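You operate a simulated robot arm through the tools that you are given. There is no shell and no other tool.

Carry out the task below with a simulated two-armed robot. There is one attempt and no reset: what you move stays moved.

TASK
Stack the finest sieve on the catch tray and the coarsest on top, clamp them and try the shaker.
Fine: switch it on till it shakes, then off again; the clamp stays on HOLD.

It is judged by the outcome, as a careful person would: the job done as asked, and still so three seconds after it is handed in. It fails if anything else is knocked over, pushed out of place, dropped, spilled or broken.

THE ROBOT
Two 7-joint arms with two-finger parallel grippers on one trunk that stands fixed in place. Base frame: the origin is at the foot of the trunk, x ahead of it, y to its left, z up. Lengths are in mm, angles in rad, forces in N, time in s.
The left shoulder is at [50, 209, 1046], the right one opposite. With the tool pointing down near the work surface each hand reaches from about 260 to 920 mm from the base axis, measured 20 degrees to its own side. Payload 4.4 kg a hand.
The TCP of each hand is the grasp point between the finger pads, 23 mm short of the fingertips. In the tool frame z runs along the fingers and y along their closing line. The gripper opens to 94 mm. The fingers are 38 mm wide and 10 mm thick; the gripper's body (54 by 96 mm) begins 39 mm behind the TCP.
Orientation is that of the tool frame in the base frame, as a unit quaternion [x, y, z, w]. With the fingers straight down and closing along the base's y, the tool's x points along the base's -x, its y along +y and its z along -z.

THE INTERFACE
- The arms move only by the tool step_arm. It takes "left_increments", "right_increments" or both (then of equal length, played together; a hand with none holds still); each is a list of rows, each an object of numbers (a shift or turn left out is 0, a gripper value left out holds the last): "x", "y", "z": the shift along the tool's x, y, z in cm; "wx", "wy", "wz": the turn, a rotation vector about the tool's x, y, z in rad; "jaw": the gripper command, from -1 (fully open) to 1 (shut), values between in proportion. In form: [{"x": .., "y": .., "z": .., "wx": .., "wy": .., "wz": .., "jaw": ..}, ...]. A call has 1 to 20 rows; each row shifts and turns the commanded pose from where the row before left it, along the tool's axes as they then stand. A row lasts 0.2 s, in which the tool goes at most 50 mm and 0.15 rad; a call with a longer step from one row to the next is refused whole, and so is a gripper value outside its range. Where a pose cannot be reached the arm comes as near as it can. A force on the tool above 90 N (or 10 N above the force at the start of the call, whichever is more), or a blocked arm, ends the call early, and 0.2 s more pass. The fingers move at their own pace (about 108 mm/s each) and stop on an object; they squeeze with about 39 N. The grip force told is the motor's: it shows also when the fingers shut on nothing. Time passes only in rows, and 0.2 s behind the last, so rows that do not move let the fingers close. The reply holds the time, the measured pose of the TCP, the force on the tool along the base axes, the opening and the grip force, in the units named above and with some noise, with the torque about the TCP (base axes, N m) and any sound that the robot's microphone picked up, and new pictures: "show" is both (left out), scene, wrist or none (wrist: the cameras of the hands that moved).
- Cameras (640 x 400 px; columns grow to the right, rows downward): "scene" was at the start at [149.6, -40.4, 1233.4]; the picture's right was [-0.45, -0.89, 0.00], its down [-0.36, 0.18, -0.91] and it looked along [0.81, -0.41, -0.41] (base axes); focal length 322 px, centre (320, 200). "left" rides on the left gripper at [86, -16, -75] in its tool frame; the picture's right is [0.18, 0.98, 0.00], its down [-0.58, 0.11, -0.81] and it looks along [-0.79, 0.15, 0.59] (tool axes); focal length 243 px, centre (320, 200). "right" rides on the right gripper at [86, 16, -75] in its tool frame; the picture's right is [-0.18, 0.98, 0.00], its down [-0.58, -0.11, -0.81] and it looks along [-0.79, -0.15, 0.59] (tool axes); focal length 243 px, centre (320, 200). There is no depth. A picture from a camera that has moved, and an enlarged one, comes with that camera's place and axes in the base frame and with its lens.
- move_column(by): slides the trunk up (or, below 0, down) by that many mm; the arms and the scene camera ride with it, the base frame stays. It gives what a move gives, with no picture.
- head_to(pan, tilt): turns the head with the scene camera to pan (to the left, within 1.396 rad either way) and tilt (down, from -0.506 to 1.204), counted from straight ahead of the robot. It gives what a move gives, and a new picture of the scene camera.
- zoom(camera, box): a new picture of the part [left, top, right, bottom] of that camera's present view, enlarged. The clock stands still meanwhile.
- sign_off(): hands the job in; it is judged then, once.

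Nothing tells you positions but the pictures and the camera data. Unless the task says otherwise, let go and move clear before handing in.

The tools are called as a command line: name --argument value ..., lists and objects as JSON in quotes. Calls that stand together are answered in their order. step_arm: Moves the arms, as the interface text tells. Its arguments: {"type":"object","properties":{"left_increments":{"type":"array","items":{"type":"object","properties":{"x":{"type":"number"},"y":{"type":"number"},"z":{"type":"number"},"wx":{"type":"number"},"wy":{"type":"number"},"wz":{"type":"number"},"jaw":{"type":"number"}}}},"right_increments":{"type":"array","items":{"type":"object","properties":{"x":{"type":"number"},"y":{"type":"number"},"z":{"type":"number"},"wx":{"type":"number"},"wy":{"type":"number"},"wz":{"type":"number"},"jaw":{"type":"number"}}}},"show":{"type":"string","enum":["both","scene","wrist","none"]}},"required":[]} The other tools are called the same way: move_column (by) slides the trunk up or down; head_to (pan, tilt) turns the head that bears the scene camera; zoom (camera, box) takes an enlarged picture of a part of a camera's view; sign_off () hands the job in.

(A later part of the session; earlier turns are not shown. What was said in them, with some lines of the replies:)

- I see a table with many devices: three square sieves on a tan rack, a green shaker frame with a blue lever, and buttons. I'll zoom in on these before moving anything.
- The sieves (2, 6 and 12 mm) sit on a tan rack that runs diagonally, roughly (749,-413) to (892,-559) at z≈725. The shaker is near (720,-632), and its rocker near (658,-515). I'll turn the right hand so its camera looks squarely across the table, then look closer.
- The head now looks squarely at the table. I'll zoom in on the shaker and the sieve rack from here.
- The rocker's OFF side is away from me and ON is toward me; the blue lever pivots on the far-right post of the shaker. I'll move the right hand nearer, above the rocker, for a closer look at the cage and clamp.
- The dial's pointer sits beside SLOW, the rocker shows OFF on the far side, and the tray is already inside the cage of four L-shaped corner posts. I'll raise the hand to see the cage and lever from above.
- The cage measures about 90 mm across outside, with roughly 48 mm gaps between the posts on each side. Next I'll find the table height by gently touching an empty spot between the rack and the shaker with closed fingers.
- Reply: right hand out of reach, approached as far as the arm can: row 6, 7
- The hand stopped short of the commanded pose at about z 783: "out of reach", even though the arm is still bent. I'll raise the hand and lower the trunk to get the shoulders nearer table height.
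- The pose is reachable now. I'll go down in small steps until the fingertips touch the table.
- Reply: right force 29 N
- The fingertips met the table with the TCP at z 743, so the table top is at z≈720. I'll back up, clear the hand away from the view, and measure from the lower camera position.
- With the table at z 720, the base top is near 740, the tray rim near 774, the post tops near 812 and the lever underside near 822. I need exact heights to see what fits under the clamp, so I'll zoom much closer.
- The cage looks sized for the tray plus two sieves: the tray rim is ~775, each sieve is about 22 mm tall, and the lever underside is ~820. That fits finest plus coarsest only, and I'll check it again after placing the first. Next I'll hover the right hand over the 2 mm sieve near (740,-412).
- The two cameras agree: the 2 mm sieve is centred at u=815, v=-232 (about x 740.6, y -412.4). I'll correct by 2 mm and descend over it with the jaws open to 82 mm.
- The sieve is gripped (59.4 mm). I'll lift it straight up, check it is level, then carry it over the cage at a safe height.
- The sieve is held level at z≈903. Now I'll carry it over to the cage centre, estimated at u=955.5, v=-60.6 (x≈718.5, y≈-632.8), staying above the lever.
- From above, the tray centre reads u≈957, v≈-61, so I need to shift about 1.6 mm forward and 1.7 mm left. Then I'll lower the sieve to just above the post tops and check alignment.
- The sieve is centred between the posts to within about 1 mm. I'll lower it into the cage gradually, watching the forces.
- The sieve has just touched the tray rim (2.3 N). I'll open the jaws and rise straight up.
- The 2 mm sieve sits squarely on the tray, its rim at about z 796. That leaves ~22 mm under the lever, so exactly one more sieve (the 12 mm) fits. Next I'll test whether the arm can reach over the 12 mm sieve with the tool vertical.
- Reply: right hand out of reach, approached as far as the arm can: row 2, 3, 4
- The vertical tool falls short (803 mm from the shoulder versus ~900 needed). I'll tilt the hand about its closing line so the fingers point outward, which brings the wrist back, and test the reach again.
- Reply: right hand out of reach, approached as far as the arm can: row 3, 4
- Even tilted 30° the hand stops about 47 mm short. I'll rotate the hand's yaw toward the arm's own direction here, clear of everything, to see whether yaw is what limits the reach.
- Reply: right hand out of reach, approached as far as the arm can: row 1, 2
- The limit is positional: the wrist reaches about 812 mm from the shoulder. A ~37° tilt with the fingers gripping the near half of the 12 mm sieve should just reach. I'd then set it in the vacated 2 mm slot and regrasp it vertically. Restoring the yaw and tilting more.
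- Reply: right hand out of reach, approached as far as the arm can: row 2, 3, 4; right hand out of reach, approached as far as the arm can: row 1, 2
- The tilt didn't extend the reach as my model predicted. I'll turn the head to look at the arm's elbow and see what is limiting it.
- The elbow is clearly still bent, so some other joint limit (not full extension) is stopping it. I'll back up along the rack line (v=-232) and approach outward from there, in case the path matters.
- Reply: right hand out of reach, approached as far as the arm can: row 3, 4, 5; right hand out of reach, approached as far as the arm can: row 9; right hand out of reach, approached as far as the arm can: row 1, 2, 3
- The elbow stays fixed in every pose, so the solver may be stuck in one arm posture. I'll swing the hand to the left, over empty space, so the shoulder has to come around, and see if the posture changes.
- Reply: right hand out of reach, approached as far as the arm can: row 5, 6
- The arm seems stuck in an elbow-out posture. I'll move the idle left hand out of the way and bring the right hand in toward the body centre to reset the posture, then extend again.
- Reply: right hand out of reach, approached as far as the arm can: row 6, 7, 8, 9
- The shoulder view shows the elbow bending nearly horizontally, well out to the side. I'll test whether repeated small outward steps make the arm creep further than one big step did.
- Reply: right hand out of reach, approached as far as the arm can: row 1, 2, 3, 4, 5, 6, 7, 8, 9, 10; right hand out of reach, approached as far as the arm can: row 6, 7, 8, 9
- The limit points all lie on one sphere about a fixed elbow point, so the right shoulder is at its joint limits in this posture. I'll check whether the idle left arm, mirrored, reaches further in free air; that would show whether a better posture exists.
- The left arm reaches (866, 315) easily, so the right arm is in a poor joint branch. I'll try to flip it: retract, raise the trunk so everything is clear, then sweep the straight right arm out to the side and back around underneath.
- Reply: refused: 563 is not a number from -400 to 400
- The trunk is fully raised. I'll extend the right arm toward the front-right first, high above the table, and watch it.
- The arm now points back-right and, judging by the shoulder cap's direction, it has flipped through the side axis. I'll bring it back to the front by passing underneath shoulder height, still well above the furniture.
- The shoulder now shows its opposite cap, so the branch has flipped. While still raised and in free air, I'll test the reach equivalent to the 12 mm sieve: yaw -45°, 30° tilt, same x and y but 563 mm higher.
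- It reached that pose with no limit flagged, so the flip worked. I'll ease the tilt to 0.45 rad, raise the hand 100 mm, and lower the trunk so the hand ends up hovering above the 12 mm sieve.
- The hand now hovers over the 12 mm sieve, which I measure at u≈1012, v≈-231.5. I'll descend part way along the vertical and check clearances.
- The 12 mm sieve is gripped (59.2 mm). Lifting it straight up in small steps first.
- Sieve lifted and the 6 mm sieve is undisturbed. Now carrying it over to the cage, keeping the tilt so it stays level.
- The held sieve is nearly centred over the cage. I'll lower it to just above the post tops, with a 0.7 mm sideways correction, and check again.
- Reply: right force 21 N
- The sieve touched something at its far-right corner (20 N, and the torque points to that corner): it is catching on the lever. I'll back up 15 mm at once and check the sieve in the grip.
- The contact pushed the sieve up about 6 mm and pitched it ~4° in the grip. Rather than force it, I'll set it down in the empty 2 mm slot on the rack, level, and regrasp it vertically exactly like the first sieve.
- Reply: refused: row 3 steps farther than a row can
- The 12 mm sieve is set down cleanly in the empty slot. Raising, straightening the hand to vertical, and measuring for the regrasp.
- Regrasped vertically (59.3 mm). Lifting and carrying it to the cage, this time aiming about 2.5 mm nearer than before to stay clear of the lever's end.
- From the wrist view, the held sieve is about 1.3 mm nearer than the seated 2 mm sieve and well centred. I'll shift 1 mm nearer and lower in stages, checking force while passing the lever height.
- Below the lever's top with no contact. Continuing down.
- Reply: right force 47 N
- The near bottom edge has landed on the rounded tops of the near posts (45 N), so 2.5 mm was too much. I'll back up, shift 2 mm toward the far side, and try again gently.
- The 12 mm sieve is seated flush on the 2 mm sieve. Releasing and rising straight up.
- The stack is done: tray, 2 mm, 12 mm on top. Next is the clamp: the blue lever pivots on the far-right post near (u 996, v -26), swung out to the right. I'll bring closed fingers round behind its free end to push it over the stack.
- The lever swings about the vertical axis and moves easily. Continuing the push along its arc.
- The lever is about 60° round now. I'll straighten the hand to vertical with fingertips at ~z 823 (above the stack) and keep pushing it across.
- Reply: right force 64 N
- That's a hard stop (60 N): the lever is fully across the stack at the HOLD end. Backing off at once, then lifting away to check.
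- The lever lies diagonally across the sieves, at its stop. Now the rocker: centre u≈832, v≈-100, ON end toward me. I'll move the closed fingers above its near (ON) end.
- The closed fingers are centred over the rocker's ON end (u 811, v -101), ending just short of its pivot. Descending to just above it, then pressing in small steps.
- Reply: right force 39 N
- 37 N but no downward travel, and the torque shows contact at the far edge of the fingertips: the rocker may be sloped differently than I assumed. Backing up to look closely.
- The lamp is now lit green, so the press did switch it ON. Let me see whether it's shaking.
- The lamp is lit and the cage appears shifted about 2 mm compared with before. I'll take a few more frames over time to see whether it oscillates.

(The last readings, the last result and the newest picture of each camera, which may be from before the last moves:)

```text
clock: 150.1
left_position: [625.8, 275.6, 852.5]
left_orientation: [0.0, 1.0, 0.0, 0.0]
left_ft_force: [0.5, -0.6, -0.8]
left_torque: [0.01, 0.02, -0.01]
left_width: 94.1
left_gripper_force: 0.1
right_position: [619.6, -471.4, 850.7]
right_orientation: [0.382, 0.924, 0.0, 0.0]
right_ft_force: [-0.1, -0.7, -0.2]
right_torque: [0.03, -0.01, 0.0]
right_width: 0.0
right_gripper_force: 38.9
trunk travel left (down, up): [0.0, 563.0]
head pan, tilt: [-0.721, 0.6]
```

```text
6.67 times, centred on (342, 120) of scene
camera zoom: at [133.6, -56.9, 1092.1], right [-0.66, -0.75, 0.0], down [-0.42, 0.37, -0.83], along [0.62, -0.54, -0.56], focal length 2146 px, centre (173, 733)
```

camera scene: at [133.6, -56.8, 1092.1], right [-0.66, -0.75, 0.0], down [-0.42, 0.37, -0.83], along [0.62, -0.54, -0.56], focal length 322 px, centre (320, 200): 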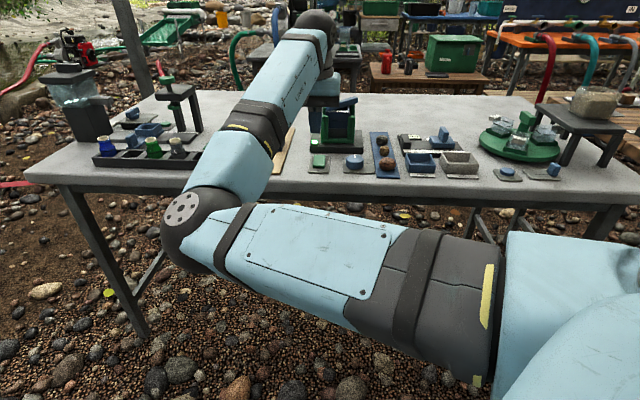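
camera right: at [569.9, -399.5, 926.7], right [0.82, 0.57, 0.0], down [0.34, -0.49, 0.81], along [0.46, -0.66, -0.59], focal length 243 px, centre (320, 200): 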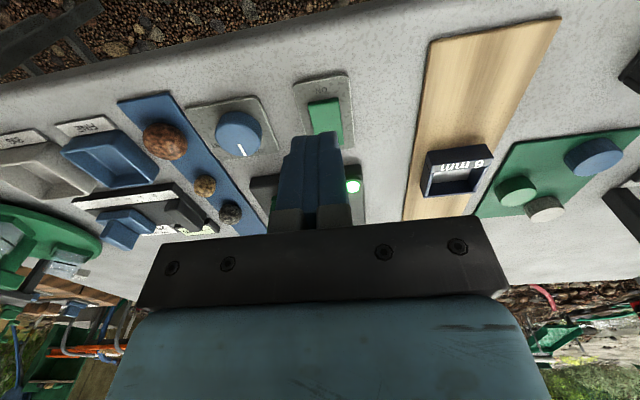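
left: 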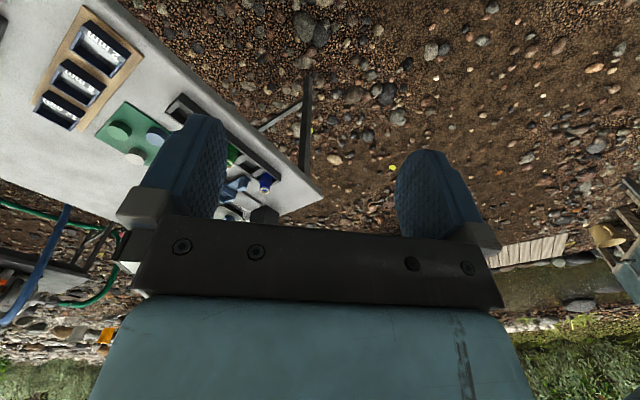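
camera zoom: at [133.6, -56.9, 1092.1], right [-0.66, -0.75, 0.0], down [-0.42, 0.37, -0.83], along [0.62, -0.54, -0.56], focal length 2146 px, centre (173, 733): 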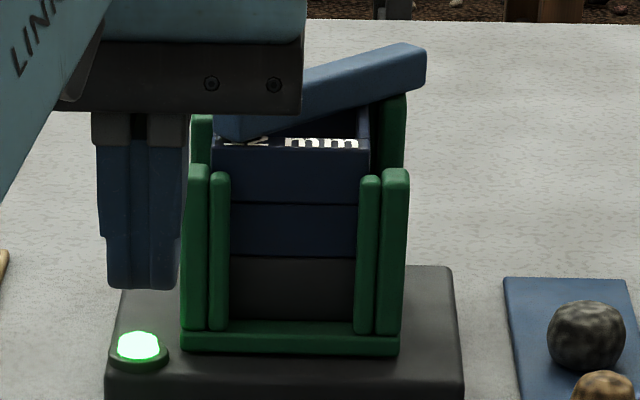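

step_arm --right_increments '[{}, {}, {}, {}, {}, {}, {}, {}, {}, {}]' --show "none"

zoom --camera "scene" --box '[310, 90, 374, 150]'

zoom --camera "scene" --box '[300, 140, 380, 180]'

```text
clock: 152.3
left_position: [626.5, 274.2, 852.5]
left_orientation: [0.0, 1.0, 0.0, 0.0]
left_ft_force: [-0.1, 0.5, -0.2]
left_torque: [0.0, -0.02, 0.0]
left_width: 93.9
left_gripper_force: 0.2
right_position: [620.2, -472.7, 851.2]
right_orientation: [0.382, 0.924, 0.0, -0.001]
right_ft_force: [-0.7, 0.2, 0.3]
right_torque: [-0.01, 0.0, -0.01]
right_width: 0.1
right_gripper_force: 39.1
trunk travel left (down, up): [0.0, 563.0]
head pan, tilt: [-0.721, 0.6]
```

```text
6.67 times, centred on (342, 120) of scene
camera zoom: at [133.6, -56.9, 1092.1], right [-0.66, -0.75, 0.0], down [-0.42, 0.37, -0.83], along [0.62, -0.54, -0.56], focal length 2146 px, centre (173, 733)
```

zoom: 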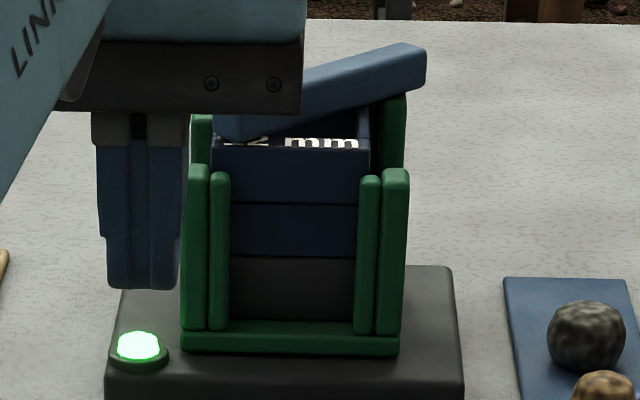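

```text
8.00 times, centred on (340, 160) of scene
camera zoom: at [133.6, -56.9, 1092.1], right [-0.66, -0.75, 0.0], down [-0.42, 0.37, -0.83], along [0.62, -0.54, -0.56], focal length 2575 px, centre (160, 520)
```

zoom: 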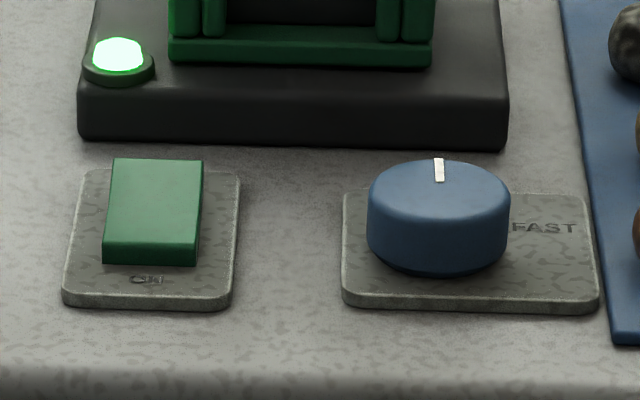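

All those frames fall on multiples of 0.2 s, which could hide a vibration. A small head turn takes a different length of time, so I'll use that to sample other phases.

head_to --pan -0.75 --tilt 0.6

zoom --camera "scene" --box '[300, 90, 380, 150]'

head_to --pan -0.78 --tilt 0.6

zoom --camera "scene" --box '[290, 90, 370, 150]'

head_to --pan -0.721 --tilt 0.6

zoom --camera "scene" --box '[310, 90, 374, 150]'

```text
clock: 152.9
left_position: [624.8, 276.2, 852.5]
left_orientation: [-0.001, 1.0, 0.0, -0.001]
left_ft_force: [0.0, -0.6, -0.3]
left_torque: [-0.01, -0.03, -0.03]
left_width: 94.1
left_gripper_force: 0.0
right_position: [619.6, -471.7, 851.8]
right_orientation: [0.382, 0.924, 0.001, -0.001]
right_ft_force: [0.3, -0.7, 0.2]
right_torque: [0.03, 0.01, 0.0]
right_width: 0.1
right_gripper_force: 39.3
trunk travel left (down, up): [0.0, 563.0]
head pan, tilt: [-0.75, 0.6]
camera scene: at [131.9, -58.8, 1092.1], right [-0.68, -0.73, 0.0], down [-0.41, 0.39, -0.83], along [0.6, -0.56, -0.56], focal length 322 px, centre (320, 200)
```

scene: 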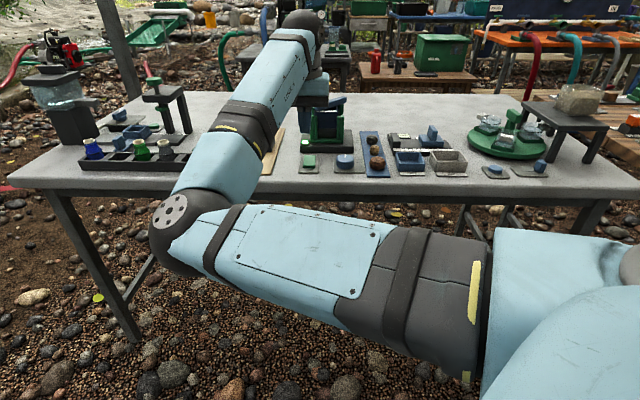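

```text
6.67 times, centred on (340, 120) of scene
camera zoom: at [131.9, -58.8, 1092.1], right [-0.68, -0.73, 0.0], down [-0.41, 0.39, -0.83], along [0.6, -0.56, -0.56], focal length 2146 px, centre (187, 733)
```

zoom: 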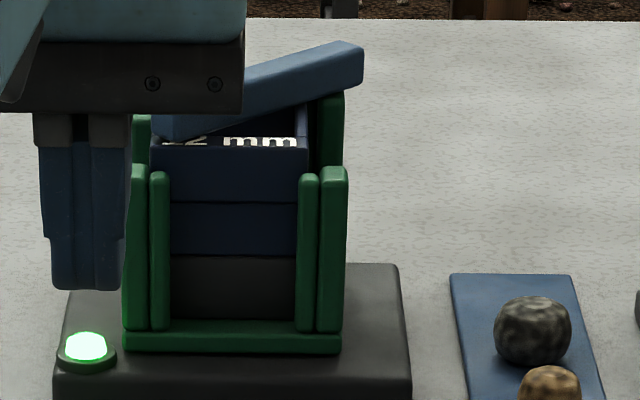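

```text
clock: 153.5
left_position: [624.6, 275.4, 851.8]
left_orientation: [-0.001, 1.0, 0.001, 0.0]
left_ft_force: [-0.3, 0.0, 0.0]
left_torque: [0.0, 0.01, 0.01]
left_width: 94.1
left_gripper_force: 0.1
right_position: [619.5, -471.5, 852.2]
right_orientation: [0.382, 0.924, 0.0, -0.001]
right_ft_force: [-0.1, 0.3, -0.1]
right_torque: [0.01, -0.01, -0.04]
right_width: 0.0
right_gripper_force: 38.7
trunk travel left (down, up): [0.0, 563.0]
head pan, tilt: [-0.78, 0.6]
camera scene: at [130.0, -60.7, 1092.1], right [-0.7, -0.71, 0.0], down [-0.4, 0.4, -0.83], along [0.59, -0.58, -0.56], focal length 322 px, centre (320, 200)
```

scene: 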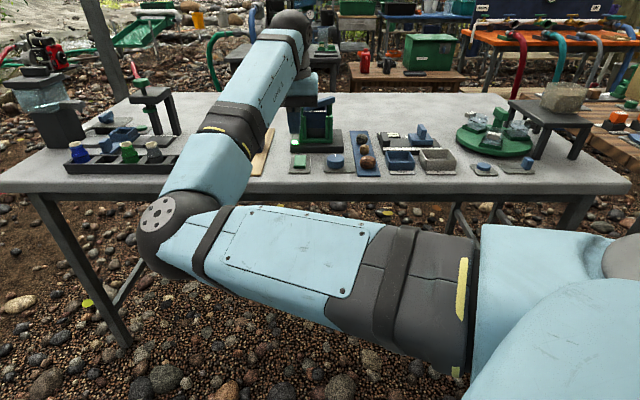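

```text
6.67 times, centred on (330, 120) of scene
camera zoom: at [130.0, -60.7, 1092.1], right [-0.7, -0.71, 0.0], down [-0.4, 0.4, -0.83], along [0.59, -0.58, -0.56], focal length 2146 px, centre (253, 733)
```

zoom: 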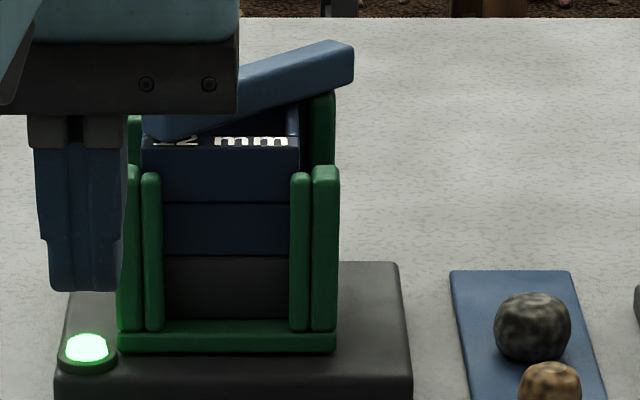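

```text
clock: 154.2
left_position: [625.2, 275.2, 852.9]
left_orientation: [0.0, 1.0, 0.0, -0.001]
left_ft_force: [0.2, -0.8, 0.4]
left_torque: [-0.01, 0.01, -0.03]
left_width: 94.1
left_gripper_force: 0.0
right_position: [618.7, -471.8, 851.6]
right_orientation: [0.382, 0.924, 0.0, -0.001]
right_ft_force: [0.6, -0.5, 0.8]
right_torque: [0.0, 0.01, -0.01]
right_width: 0.0
right_gripper_force: 38.6
trunk travel left (down, up): [0.0, 563.0]
head pan, tilt: [-0.721, 0.6]
camera scene: at [133.6, -56.9, 1092.1], right [-0.66, -0.75, 0.0], down [-0.42, 0.37, -0.83], along [0.62, -0.54, -0.56], focal length 322 px, centre (320, 200)
```

scene: 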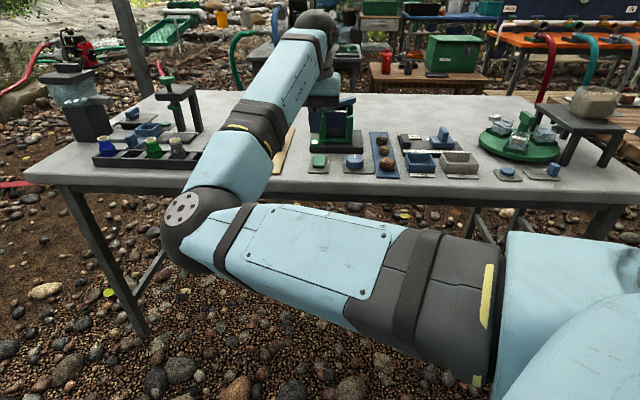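

```text
6.67 times, centred on (342, 120) of scene
camera zoom: at [133.6, -56.9, 1092.1], right [-0.66, -0.75, 0.0], down [-0.42, 0.37, -0.83], along [0.62, -0.54, -0.56], focal length 2146 px, centre (173, 733)
```

zoom: 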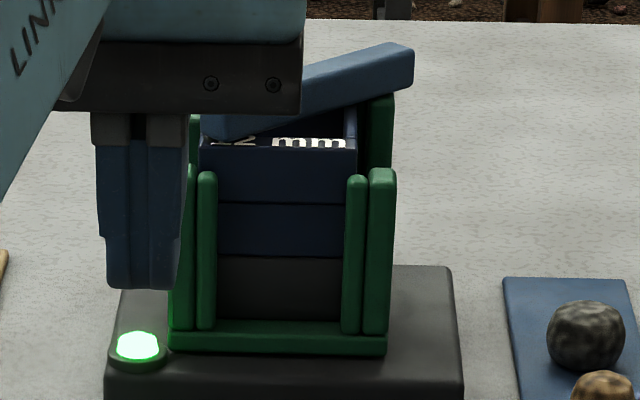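

At an odd phase the cage is displaced about 5 mm the other way, so it is shaking, and the stack is holding. Now I'll switch it off: fingers over the rocker's far (OFF) end at u≈857, v≈-100.

step_arm --right_increments '[{"x": -4.3, "y": -0.18}, {"x": -4.3, "y": -0.17}, {"z": 3.5}, {"z": 3.5}, {}, {}]' --show "both"

zoom --camera "right" --box '[220, 0, 420, 160]'

zoom --camera "scene" --box '[290, 90, 400, 180]'

```text
clock: 155.6
left_position: [625.1, 274.9, 852.1]
left_orientation: [0.0, 1.0, -0.001, 0.0]
left_ft_force: [-0.3, -0.5, 0.7]
left_torque: [0.03, 0.01, 0.0]
left_width: 94.1
left_gripper_force: 0.1
right_position: [676.6, -536.4, 783.9]
right_orientation: [0.383, 0.924, 0.001, 0.0]
right_ft_force: [-0.2, -0.3, 0.9]
right_torque: [0.0, 0.0, 0.0]
right_width: 0.2
right_gripper_force: 39.2
trunk travel left (down, up): [0.0, 563.0]
head pan, tilt: [-0.721, 0.6]
camera scene: at [133.6, -56.8, 1092.1], right [-0.66, -0.75, 0.0], down [-0.42, 0.37, -0.83], along [0.62, -0.54, -0.56], focal length 322 px, centre (320, 200)
camera right: at [628.1, -464.0, 858.9], right [0.82, 0.57, 0.0], down [0.34, -0.49, 0.81], along [0.46, -0.66, -0.59], focal length 243 px, centre (320, 200)
```

scene: 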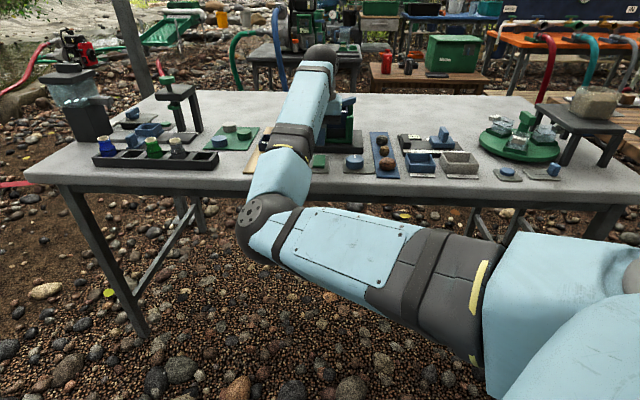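
right: 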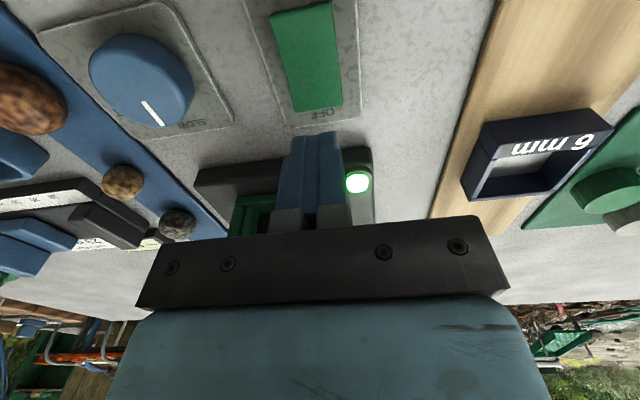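

```text
2.50 times, centred on (320, 80) of right
camera zoom: at [628.1, -464.0, 858.9], right [0.82, 0.57, 0.0], down [0.34, -0.49, 0.81], along [0.46, -0.66, -0.59], focal length 606 px, centre (320, 500)
```

zoom: 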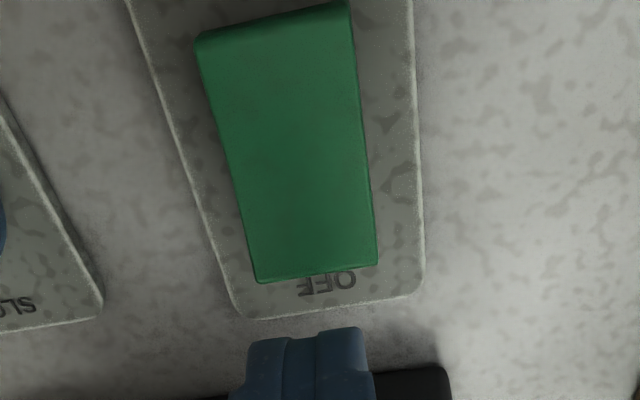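

```text
4.44 times, centred on (345, 135) of scene
camera zoom: at [133.6, -56.8, 1092.1], right [-0.66, -0.75, 0.0], down [-0.42, 0.37, -0.83], along [0.62, -0.54, -0.56], focal length 1430 px, centre (209, 489)
```

zoom: 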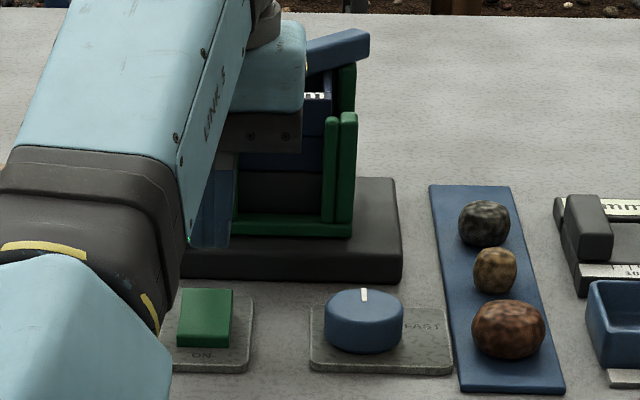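

step_arm --right_increments '[{"z": 1.2}, {"z": 1.0}, {}]' --show "none"

step_arm --right_increments '[{"z": 0.3}, {"z": 0.2}, {}]' --show "wrist"

```text
clock: 156.4
left_position: [624.8, 274.9, 852.2]
left_orientation: [0.0, 1.0, 0.0, 0.0]
left_ft_force: [-0.2, 0.6, 0.0]
left_torque: [0.04, -0.02, 0.01]
left_width: 93.9
left_gripper_force: 0.1
right_position: [677.4, -535.6, 761.5]
right_orientation: [0.383, 0.924, 0.001, 0.0]
right_ft_force: [0.9, -0.8, 1.3]
right_torque: [-0.02, -0.01, 0.04]
right_width: 0.0
right_gripper_force: 38.6
trunk travel left (down, up): [0.0, 563.0]
head pan, tilt: [-0.721, 0.6]
```

```text
clock: 157.2
left_position: [624.6, 275.6, 853.7]
left_orientation: [0.0, 1.0, 0.001, 0.001]
left_ft_force: [0.2, 0.0, 0.6]
left_torque: [0.01, 0.0, -0.01]
left_width: 93.7
left_gripper_force: 0.0
right_position: [677.2, -536.4, 757.7]
right_orientation: [0.382, 0.924, -0.001, 0.001]
right_ft_force: [-1.5, -3.6, 12.5]
right_torque: [0.12, 0.19, 0.17]
right_width: 0.1
right_gripper_force: 39.0
trunk travel left (down, up): [0.0, 563.0]
head pan, tilt: [-0.721, 0.6]
camera right: at [627.6, -462.7, 832.2], right [0.82, 0.57, 0.0], down [0.33, -0.49, 0.81], along [0.46, -0.67, -0.59], focal length 243 px, centre (320, 200)
```

right: 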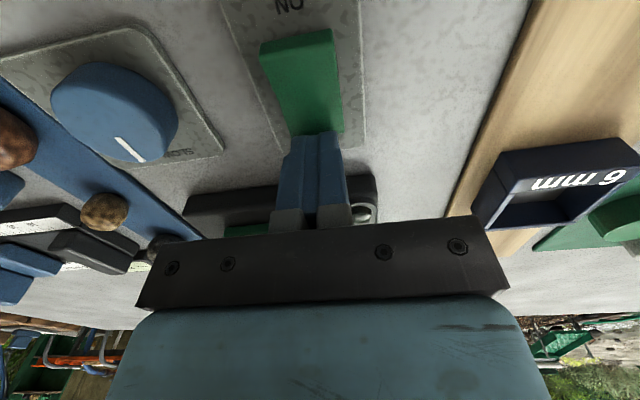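

The lamp has gone dark and the rocker has tipped to OFF. Raising straight up and moving clear to check it stays off.

step_arm --right_increments '[{"z": -0.6}, {"z": -2.5}, {"z": -4}, {"z": -4}, {"x": 4.5}, {"x": 4.5}, {"x": 4.5}, {"x": 3, "y": 3}, {}]' --show "both"

zoom --camera "scene" --box '[290, 80, 400, 180]'

zoom --camera "right" --box '[160, 30, 440, 230]'

```text
clock: 159.2
left_position: [625.1, 275.3, 851.0]
left_orientation: [0.0, 1.0, 0.0, 0.0]
left_ft_force: [0.4, -0.3, -0.6]
left_torque: [0.0, 0.02, -0.03]
left_width: 94.0
left_gripper_force: 0.3
right_position: [607.9, -455.2, 862.7]
right_orientation: [0.382, 0.924, 0.0, -0.001]
right_ft_force: [0.3, 0.7, -0.3]
right_torque: [-0.01, 0.05, 0.01]
right_width: 0.0
right_gripper_force: 39.0
right hand out of reach, approached as far as the arm can: row 7, 8
trunk travel left (down, up): [0.0, 563.0]
head pan, tilt: [-0.721, 0.6]
camera scene: at [133.7, -56.8, 1092.1], right [-0.66, -0.75, 0.0], down [-0.42, 0.37, -0.83], along [0.62, -0.54, -0.56], focal length 322 px, centre (320, 200)
camera right: at [559.9, -381.7, 938.0], right [0.82, 0.57, 0.0], down [0.34, -0.49, 0.81], along [0.46, -0.66, -0.59], focal length 243 px, centre (320, 200)
```

scene: 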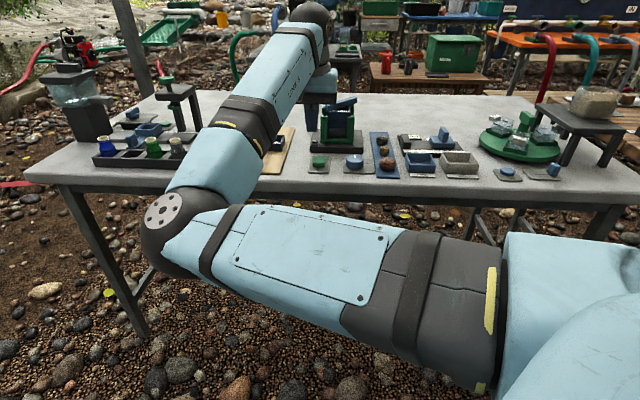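
right: 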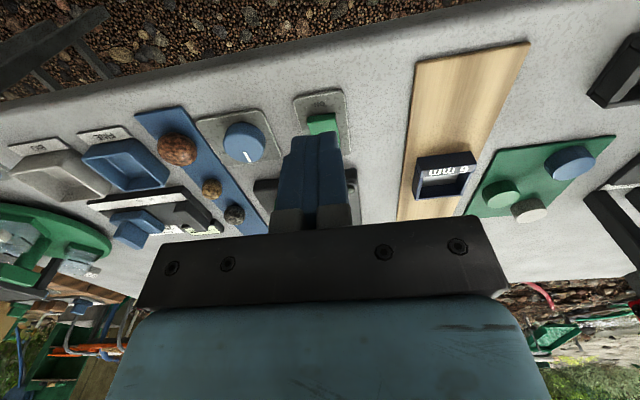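

```text
4.00 times, centred on (345, 130) of scene
camera zoom: at [133.7, -56.8, 1092.1], right [-0.66, -0.75, 0.0], down [-0.42, 0.37, -0.83], along [0.62, -0.54, -0.56], focal length 1287 px, centre (220, 480)
```

zoom: 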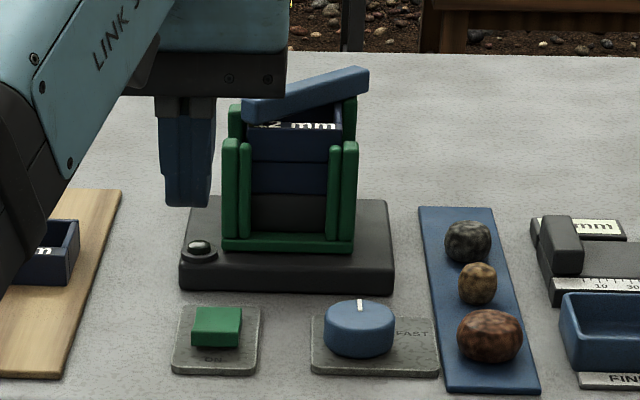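

```text
2.00 times, centred on (300, 130) of right
camera zoom: at [559.9, -381.7, 938.0], right [0.82, 0.57, 0.0], down [0.34, -0.49, 0.81], along [0.46, -0.66, -0.59], focal length 485 px, centre (360, 340)
```

zoom: 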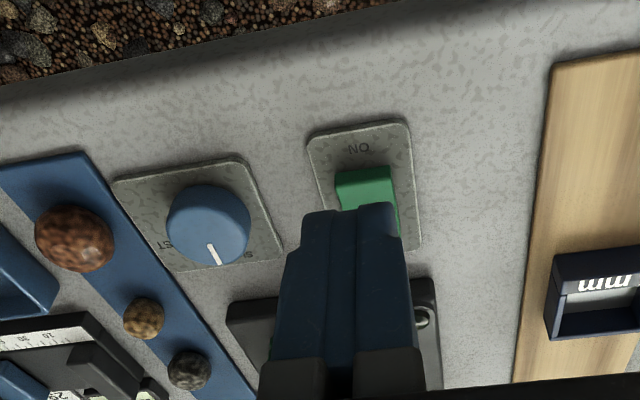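

The lamp is out, the cage is back at rest, and the lever is still across the stack. I'll take one last look from above to confirm the clamp is at its HOLD stop.

step_arm --right_increments '[{"z": -4.4}, {"z": -4.4}, {"x": -3.75, "y": -2.5}, {"x": -3.75, "y": -2.5}, {"x": -3.75, "y": -2.5}, {"x": -3.75, "y": -2.5}, {}]' --show "wrist"

zoom --camera "right" --box '[240, 0, 500, 180]'

```text
clock: 160.8
left_position: [625.7, 275.3, 852.9]
left_orientation: [0.0, 1.0, 0.0, 0.0]
left_ft_force: [-0.8, 0.0, 0.4]
left_torque: [0.03, -0.01, -0.03]
left_width: 94.1
left_gripper_force: 0.0
right_position: [645.9, -630.6, 952.0]
right_orientation: [0.382, 0.924, 0.0, -0.001]
right_ft_force: [0.0, 0.1, -0.5]
right_torque: [0.02, -0.02, 0.0]
right_width: 0.0
right_gripper_force: 38.8
trunk travel left (down, up): [0.0, 563.0]
head pan, tilt: [-0.721, 0.6]
camera right: at [597.0, -557.9, 1026.5], right [0.82, 0.57, 0.0], down [0.34, -0.49, 0.81], along [0.46, -0.66, -0.59], focal length 243 px, centre (320, 200)
```

right: 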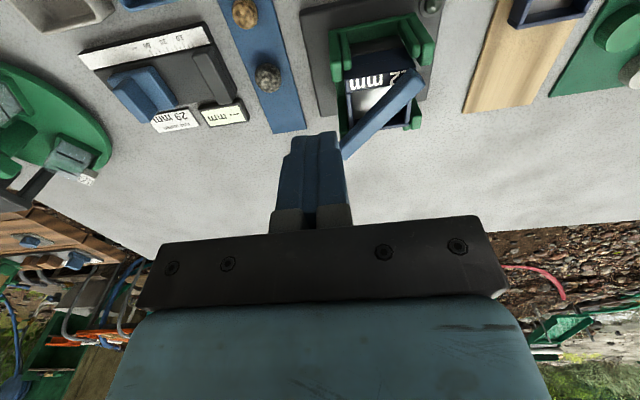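

```text
2.22 times, centred on (370, 90) of right
camera zoom: at [597.0, -557.9, 1026.5], right [0.82, 0.57, 0.0], down [0.34, -0.49, 0.81], along [0.46, -0.66, -0.59], focal length 539 px, centre (209, 444)
```

zoom: 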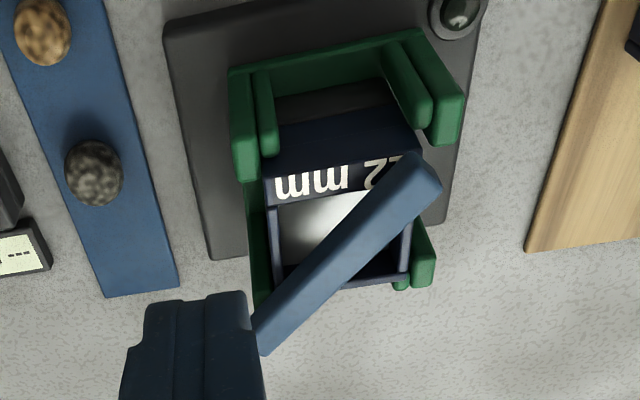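

The lever sits at the same angle as at its stop, the sieves are seated, and the lamp is off. Moving the hand well clear and taking a final overall view.

step_arm --right_increments '[{"z": -4}, {"x": 4, "y": -1}, {"x": 4, "y": -1}, {"x": 4, "y": -1}, {"x": 4, "y": -1}, {}]' --show "scene"

zoom --camera "scene" --box '[220, 70, 420, 190]'

zoom --camera "scene" --box '[370, 90, 610, 200]'

zoom --camera "scene" --box '[40, 50, 300, 190]'

```text
clock: 162.2
left_position: [625.0, 276.3, 851.6]
left_orientation: [0.0, 1.0, 0.0, 0.0]
left_ft_force: [0.4, -0.1, -0.2]
left_torque: [0.02, -0.01, -0.01]
left_width: 94.0
left_gripper_force: 0.1
right_position: [501.9, -545.8, 992.4]
right_orientation: [0.382, 0.924, 0.0, 0.0]
right_ft_force: [-0.4, -0.6, -0.3]
right_torque: [0.02, 0.02, 0.0]
right_width: 0.0
right_gripper_force: 38.5
trunk travel left (down, up): [0.0, 563.0]
head pan, tilt: [-0.721, 0.6]
camera scene: at [133.5, -56.8, 1092.1], right [-0.66, -0.75, 0.0], down [-0.42, 0.37, -0.83], along [0.62, -0.54, -0.56], focal length 322 px, centre (320, 200)
```

scene: 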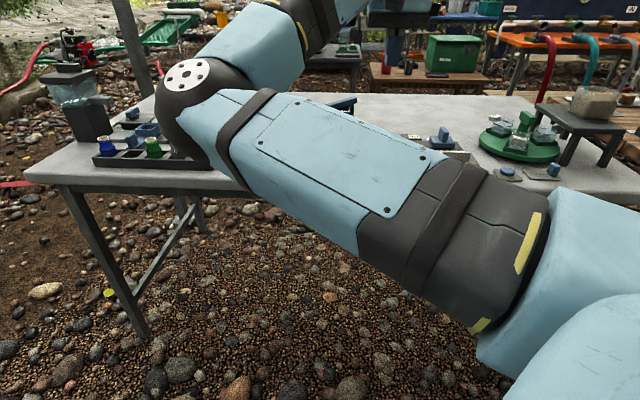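

```text
3.20 times, centred on (320, 130) of scene
camera zoom: at [133.5, -56.8, 1092.1], right [-0.66, -0.75, 0.0], down [-0.42, 0.37, -0.83], along [0.62, -0.54, -0.56], focal length 1030 px, centre (320, 424)
```

zoom: 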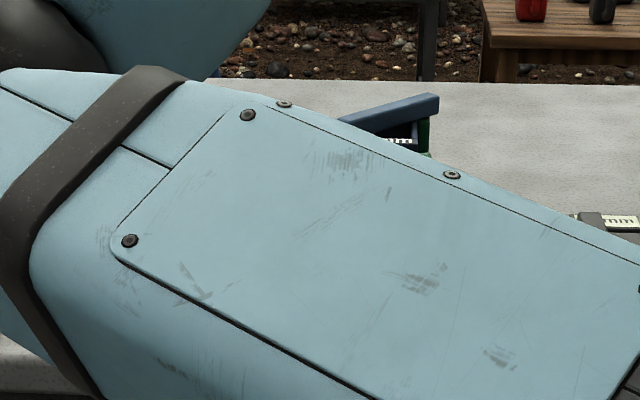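

```text
2.67 times, centred on (490, 145) of scene
camera zoom: at [133.5, -56.8, 1092.1], right [-0.66, -0.75, 0.0], down [-0.42, 0.37, -0.83], along [0.62, -0.54, -0.56], focal length 858 px, centre (-133, 347)
```

zoom: 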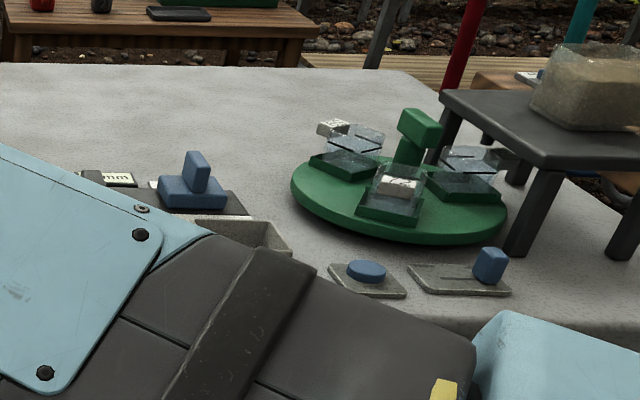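

```text
2.46 times, centred on (170, 120) of scene
camera zoom: at [133.5, -56.8, 1092.1], right [-0.66, -0.75, 0.0], down [-0.42, 0.37, -0.83], along [0.62, -0.54, -0.56], focal length 792 px, centre (689, 397)
```

zoom: 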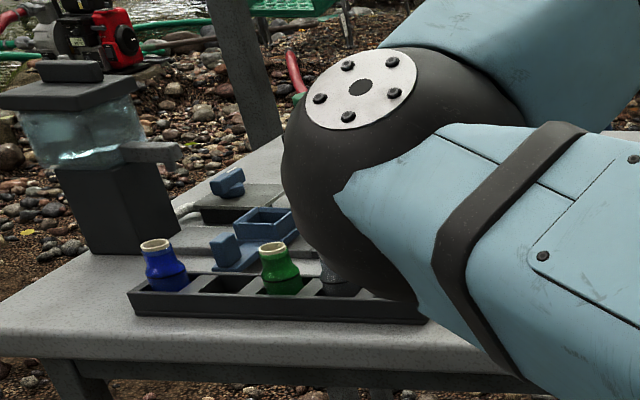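

The stack reads tray, 2 mm, 12 mm, the clamp is at its HOLD stop, and the shaker ran, shook and is off again. The 6 mm sieve and everything else are where they were, and both hands are clear, so I'm handing the job in.

sign_off

```text
The job is handed in.
```

The job is handed in: the 2 mm sieve is on the catch tray, the 12 mm sieve is on top, and the clamp is closed. The shaker ran and is off again.

- **Stack:** I left the 6 mm sieve on its rack. There is room for only two sieves under the clamp lever, so I took "finest" and "coarsest" to mean just the 2 mm and 12 mm.
- **Clamp:** the lever lies diagonally across the stack, pushed to its hard stop. I saw no "HOLD" label anywhere, so I took the stop as the HOLD position.
- **Shaker:** I pressed the ON end of the switch, the lamp lit and the cage moved about 5 mm from side to side with the stack holding. After I pressed OFF, the lamp went dark and the cage came to rest. The speed dial stayed at SLOW.

**Handling:** while I was placing the 12 mm sieve it caught on the lever end, then touched the near posts. I backed off both times. After the first I set it down in the empty 2 mm slot on the rack and picked it up again, and it then seated flush. I saw nothing else moved or knocked over in the last views, and both hands are clear.
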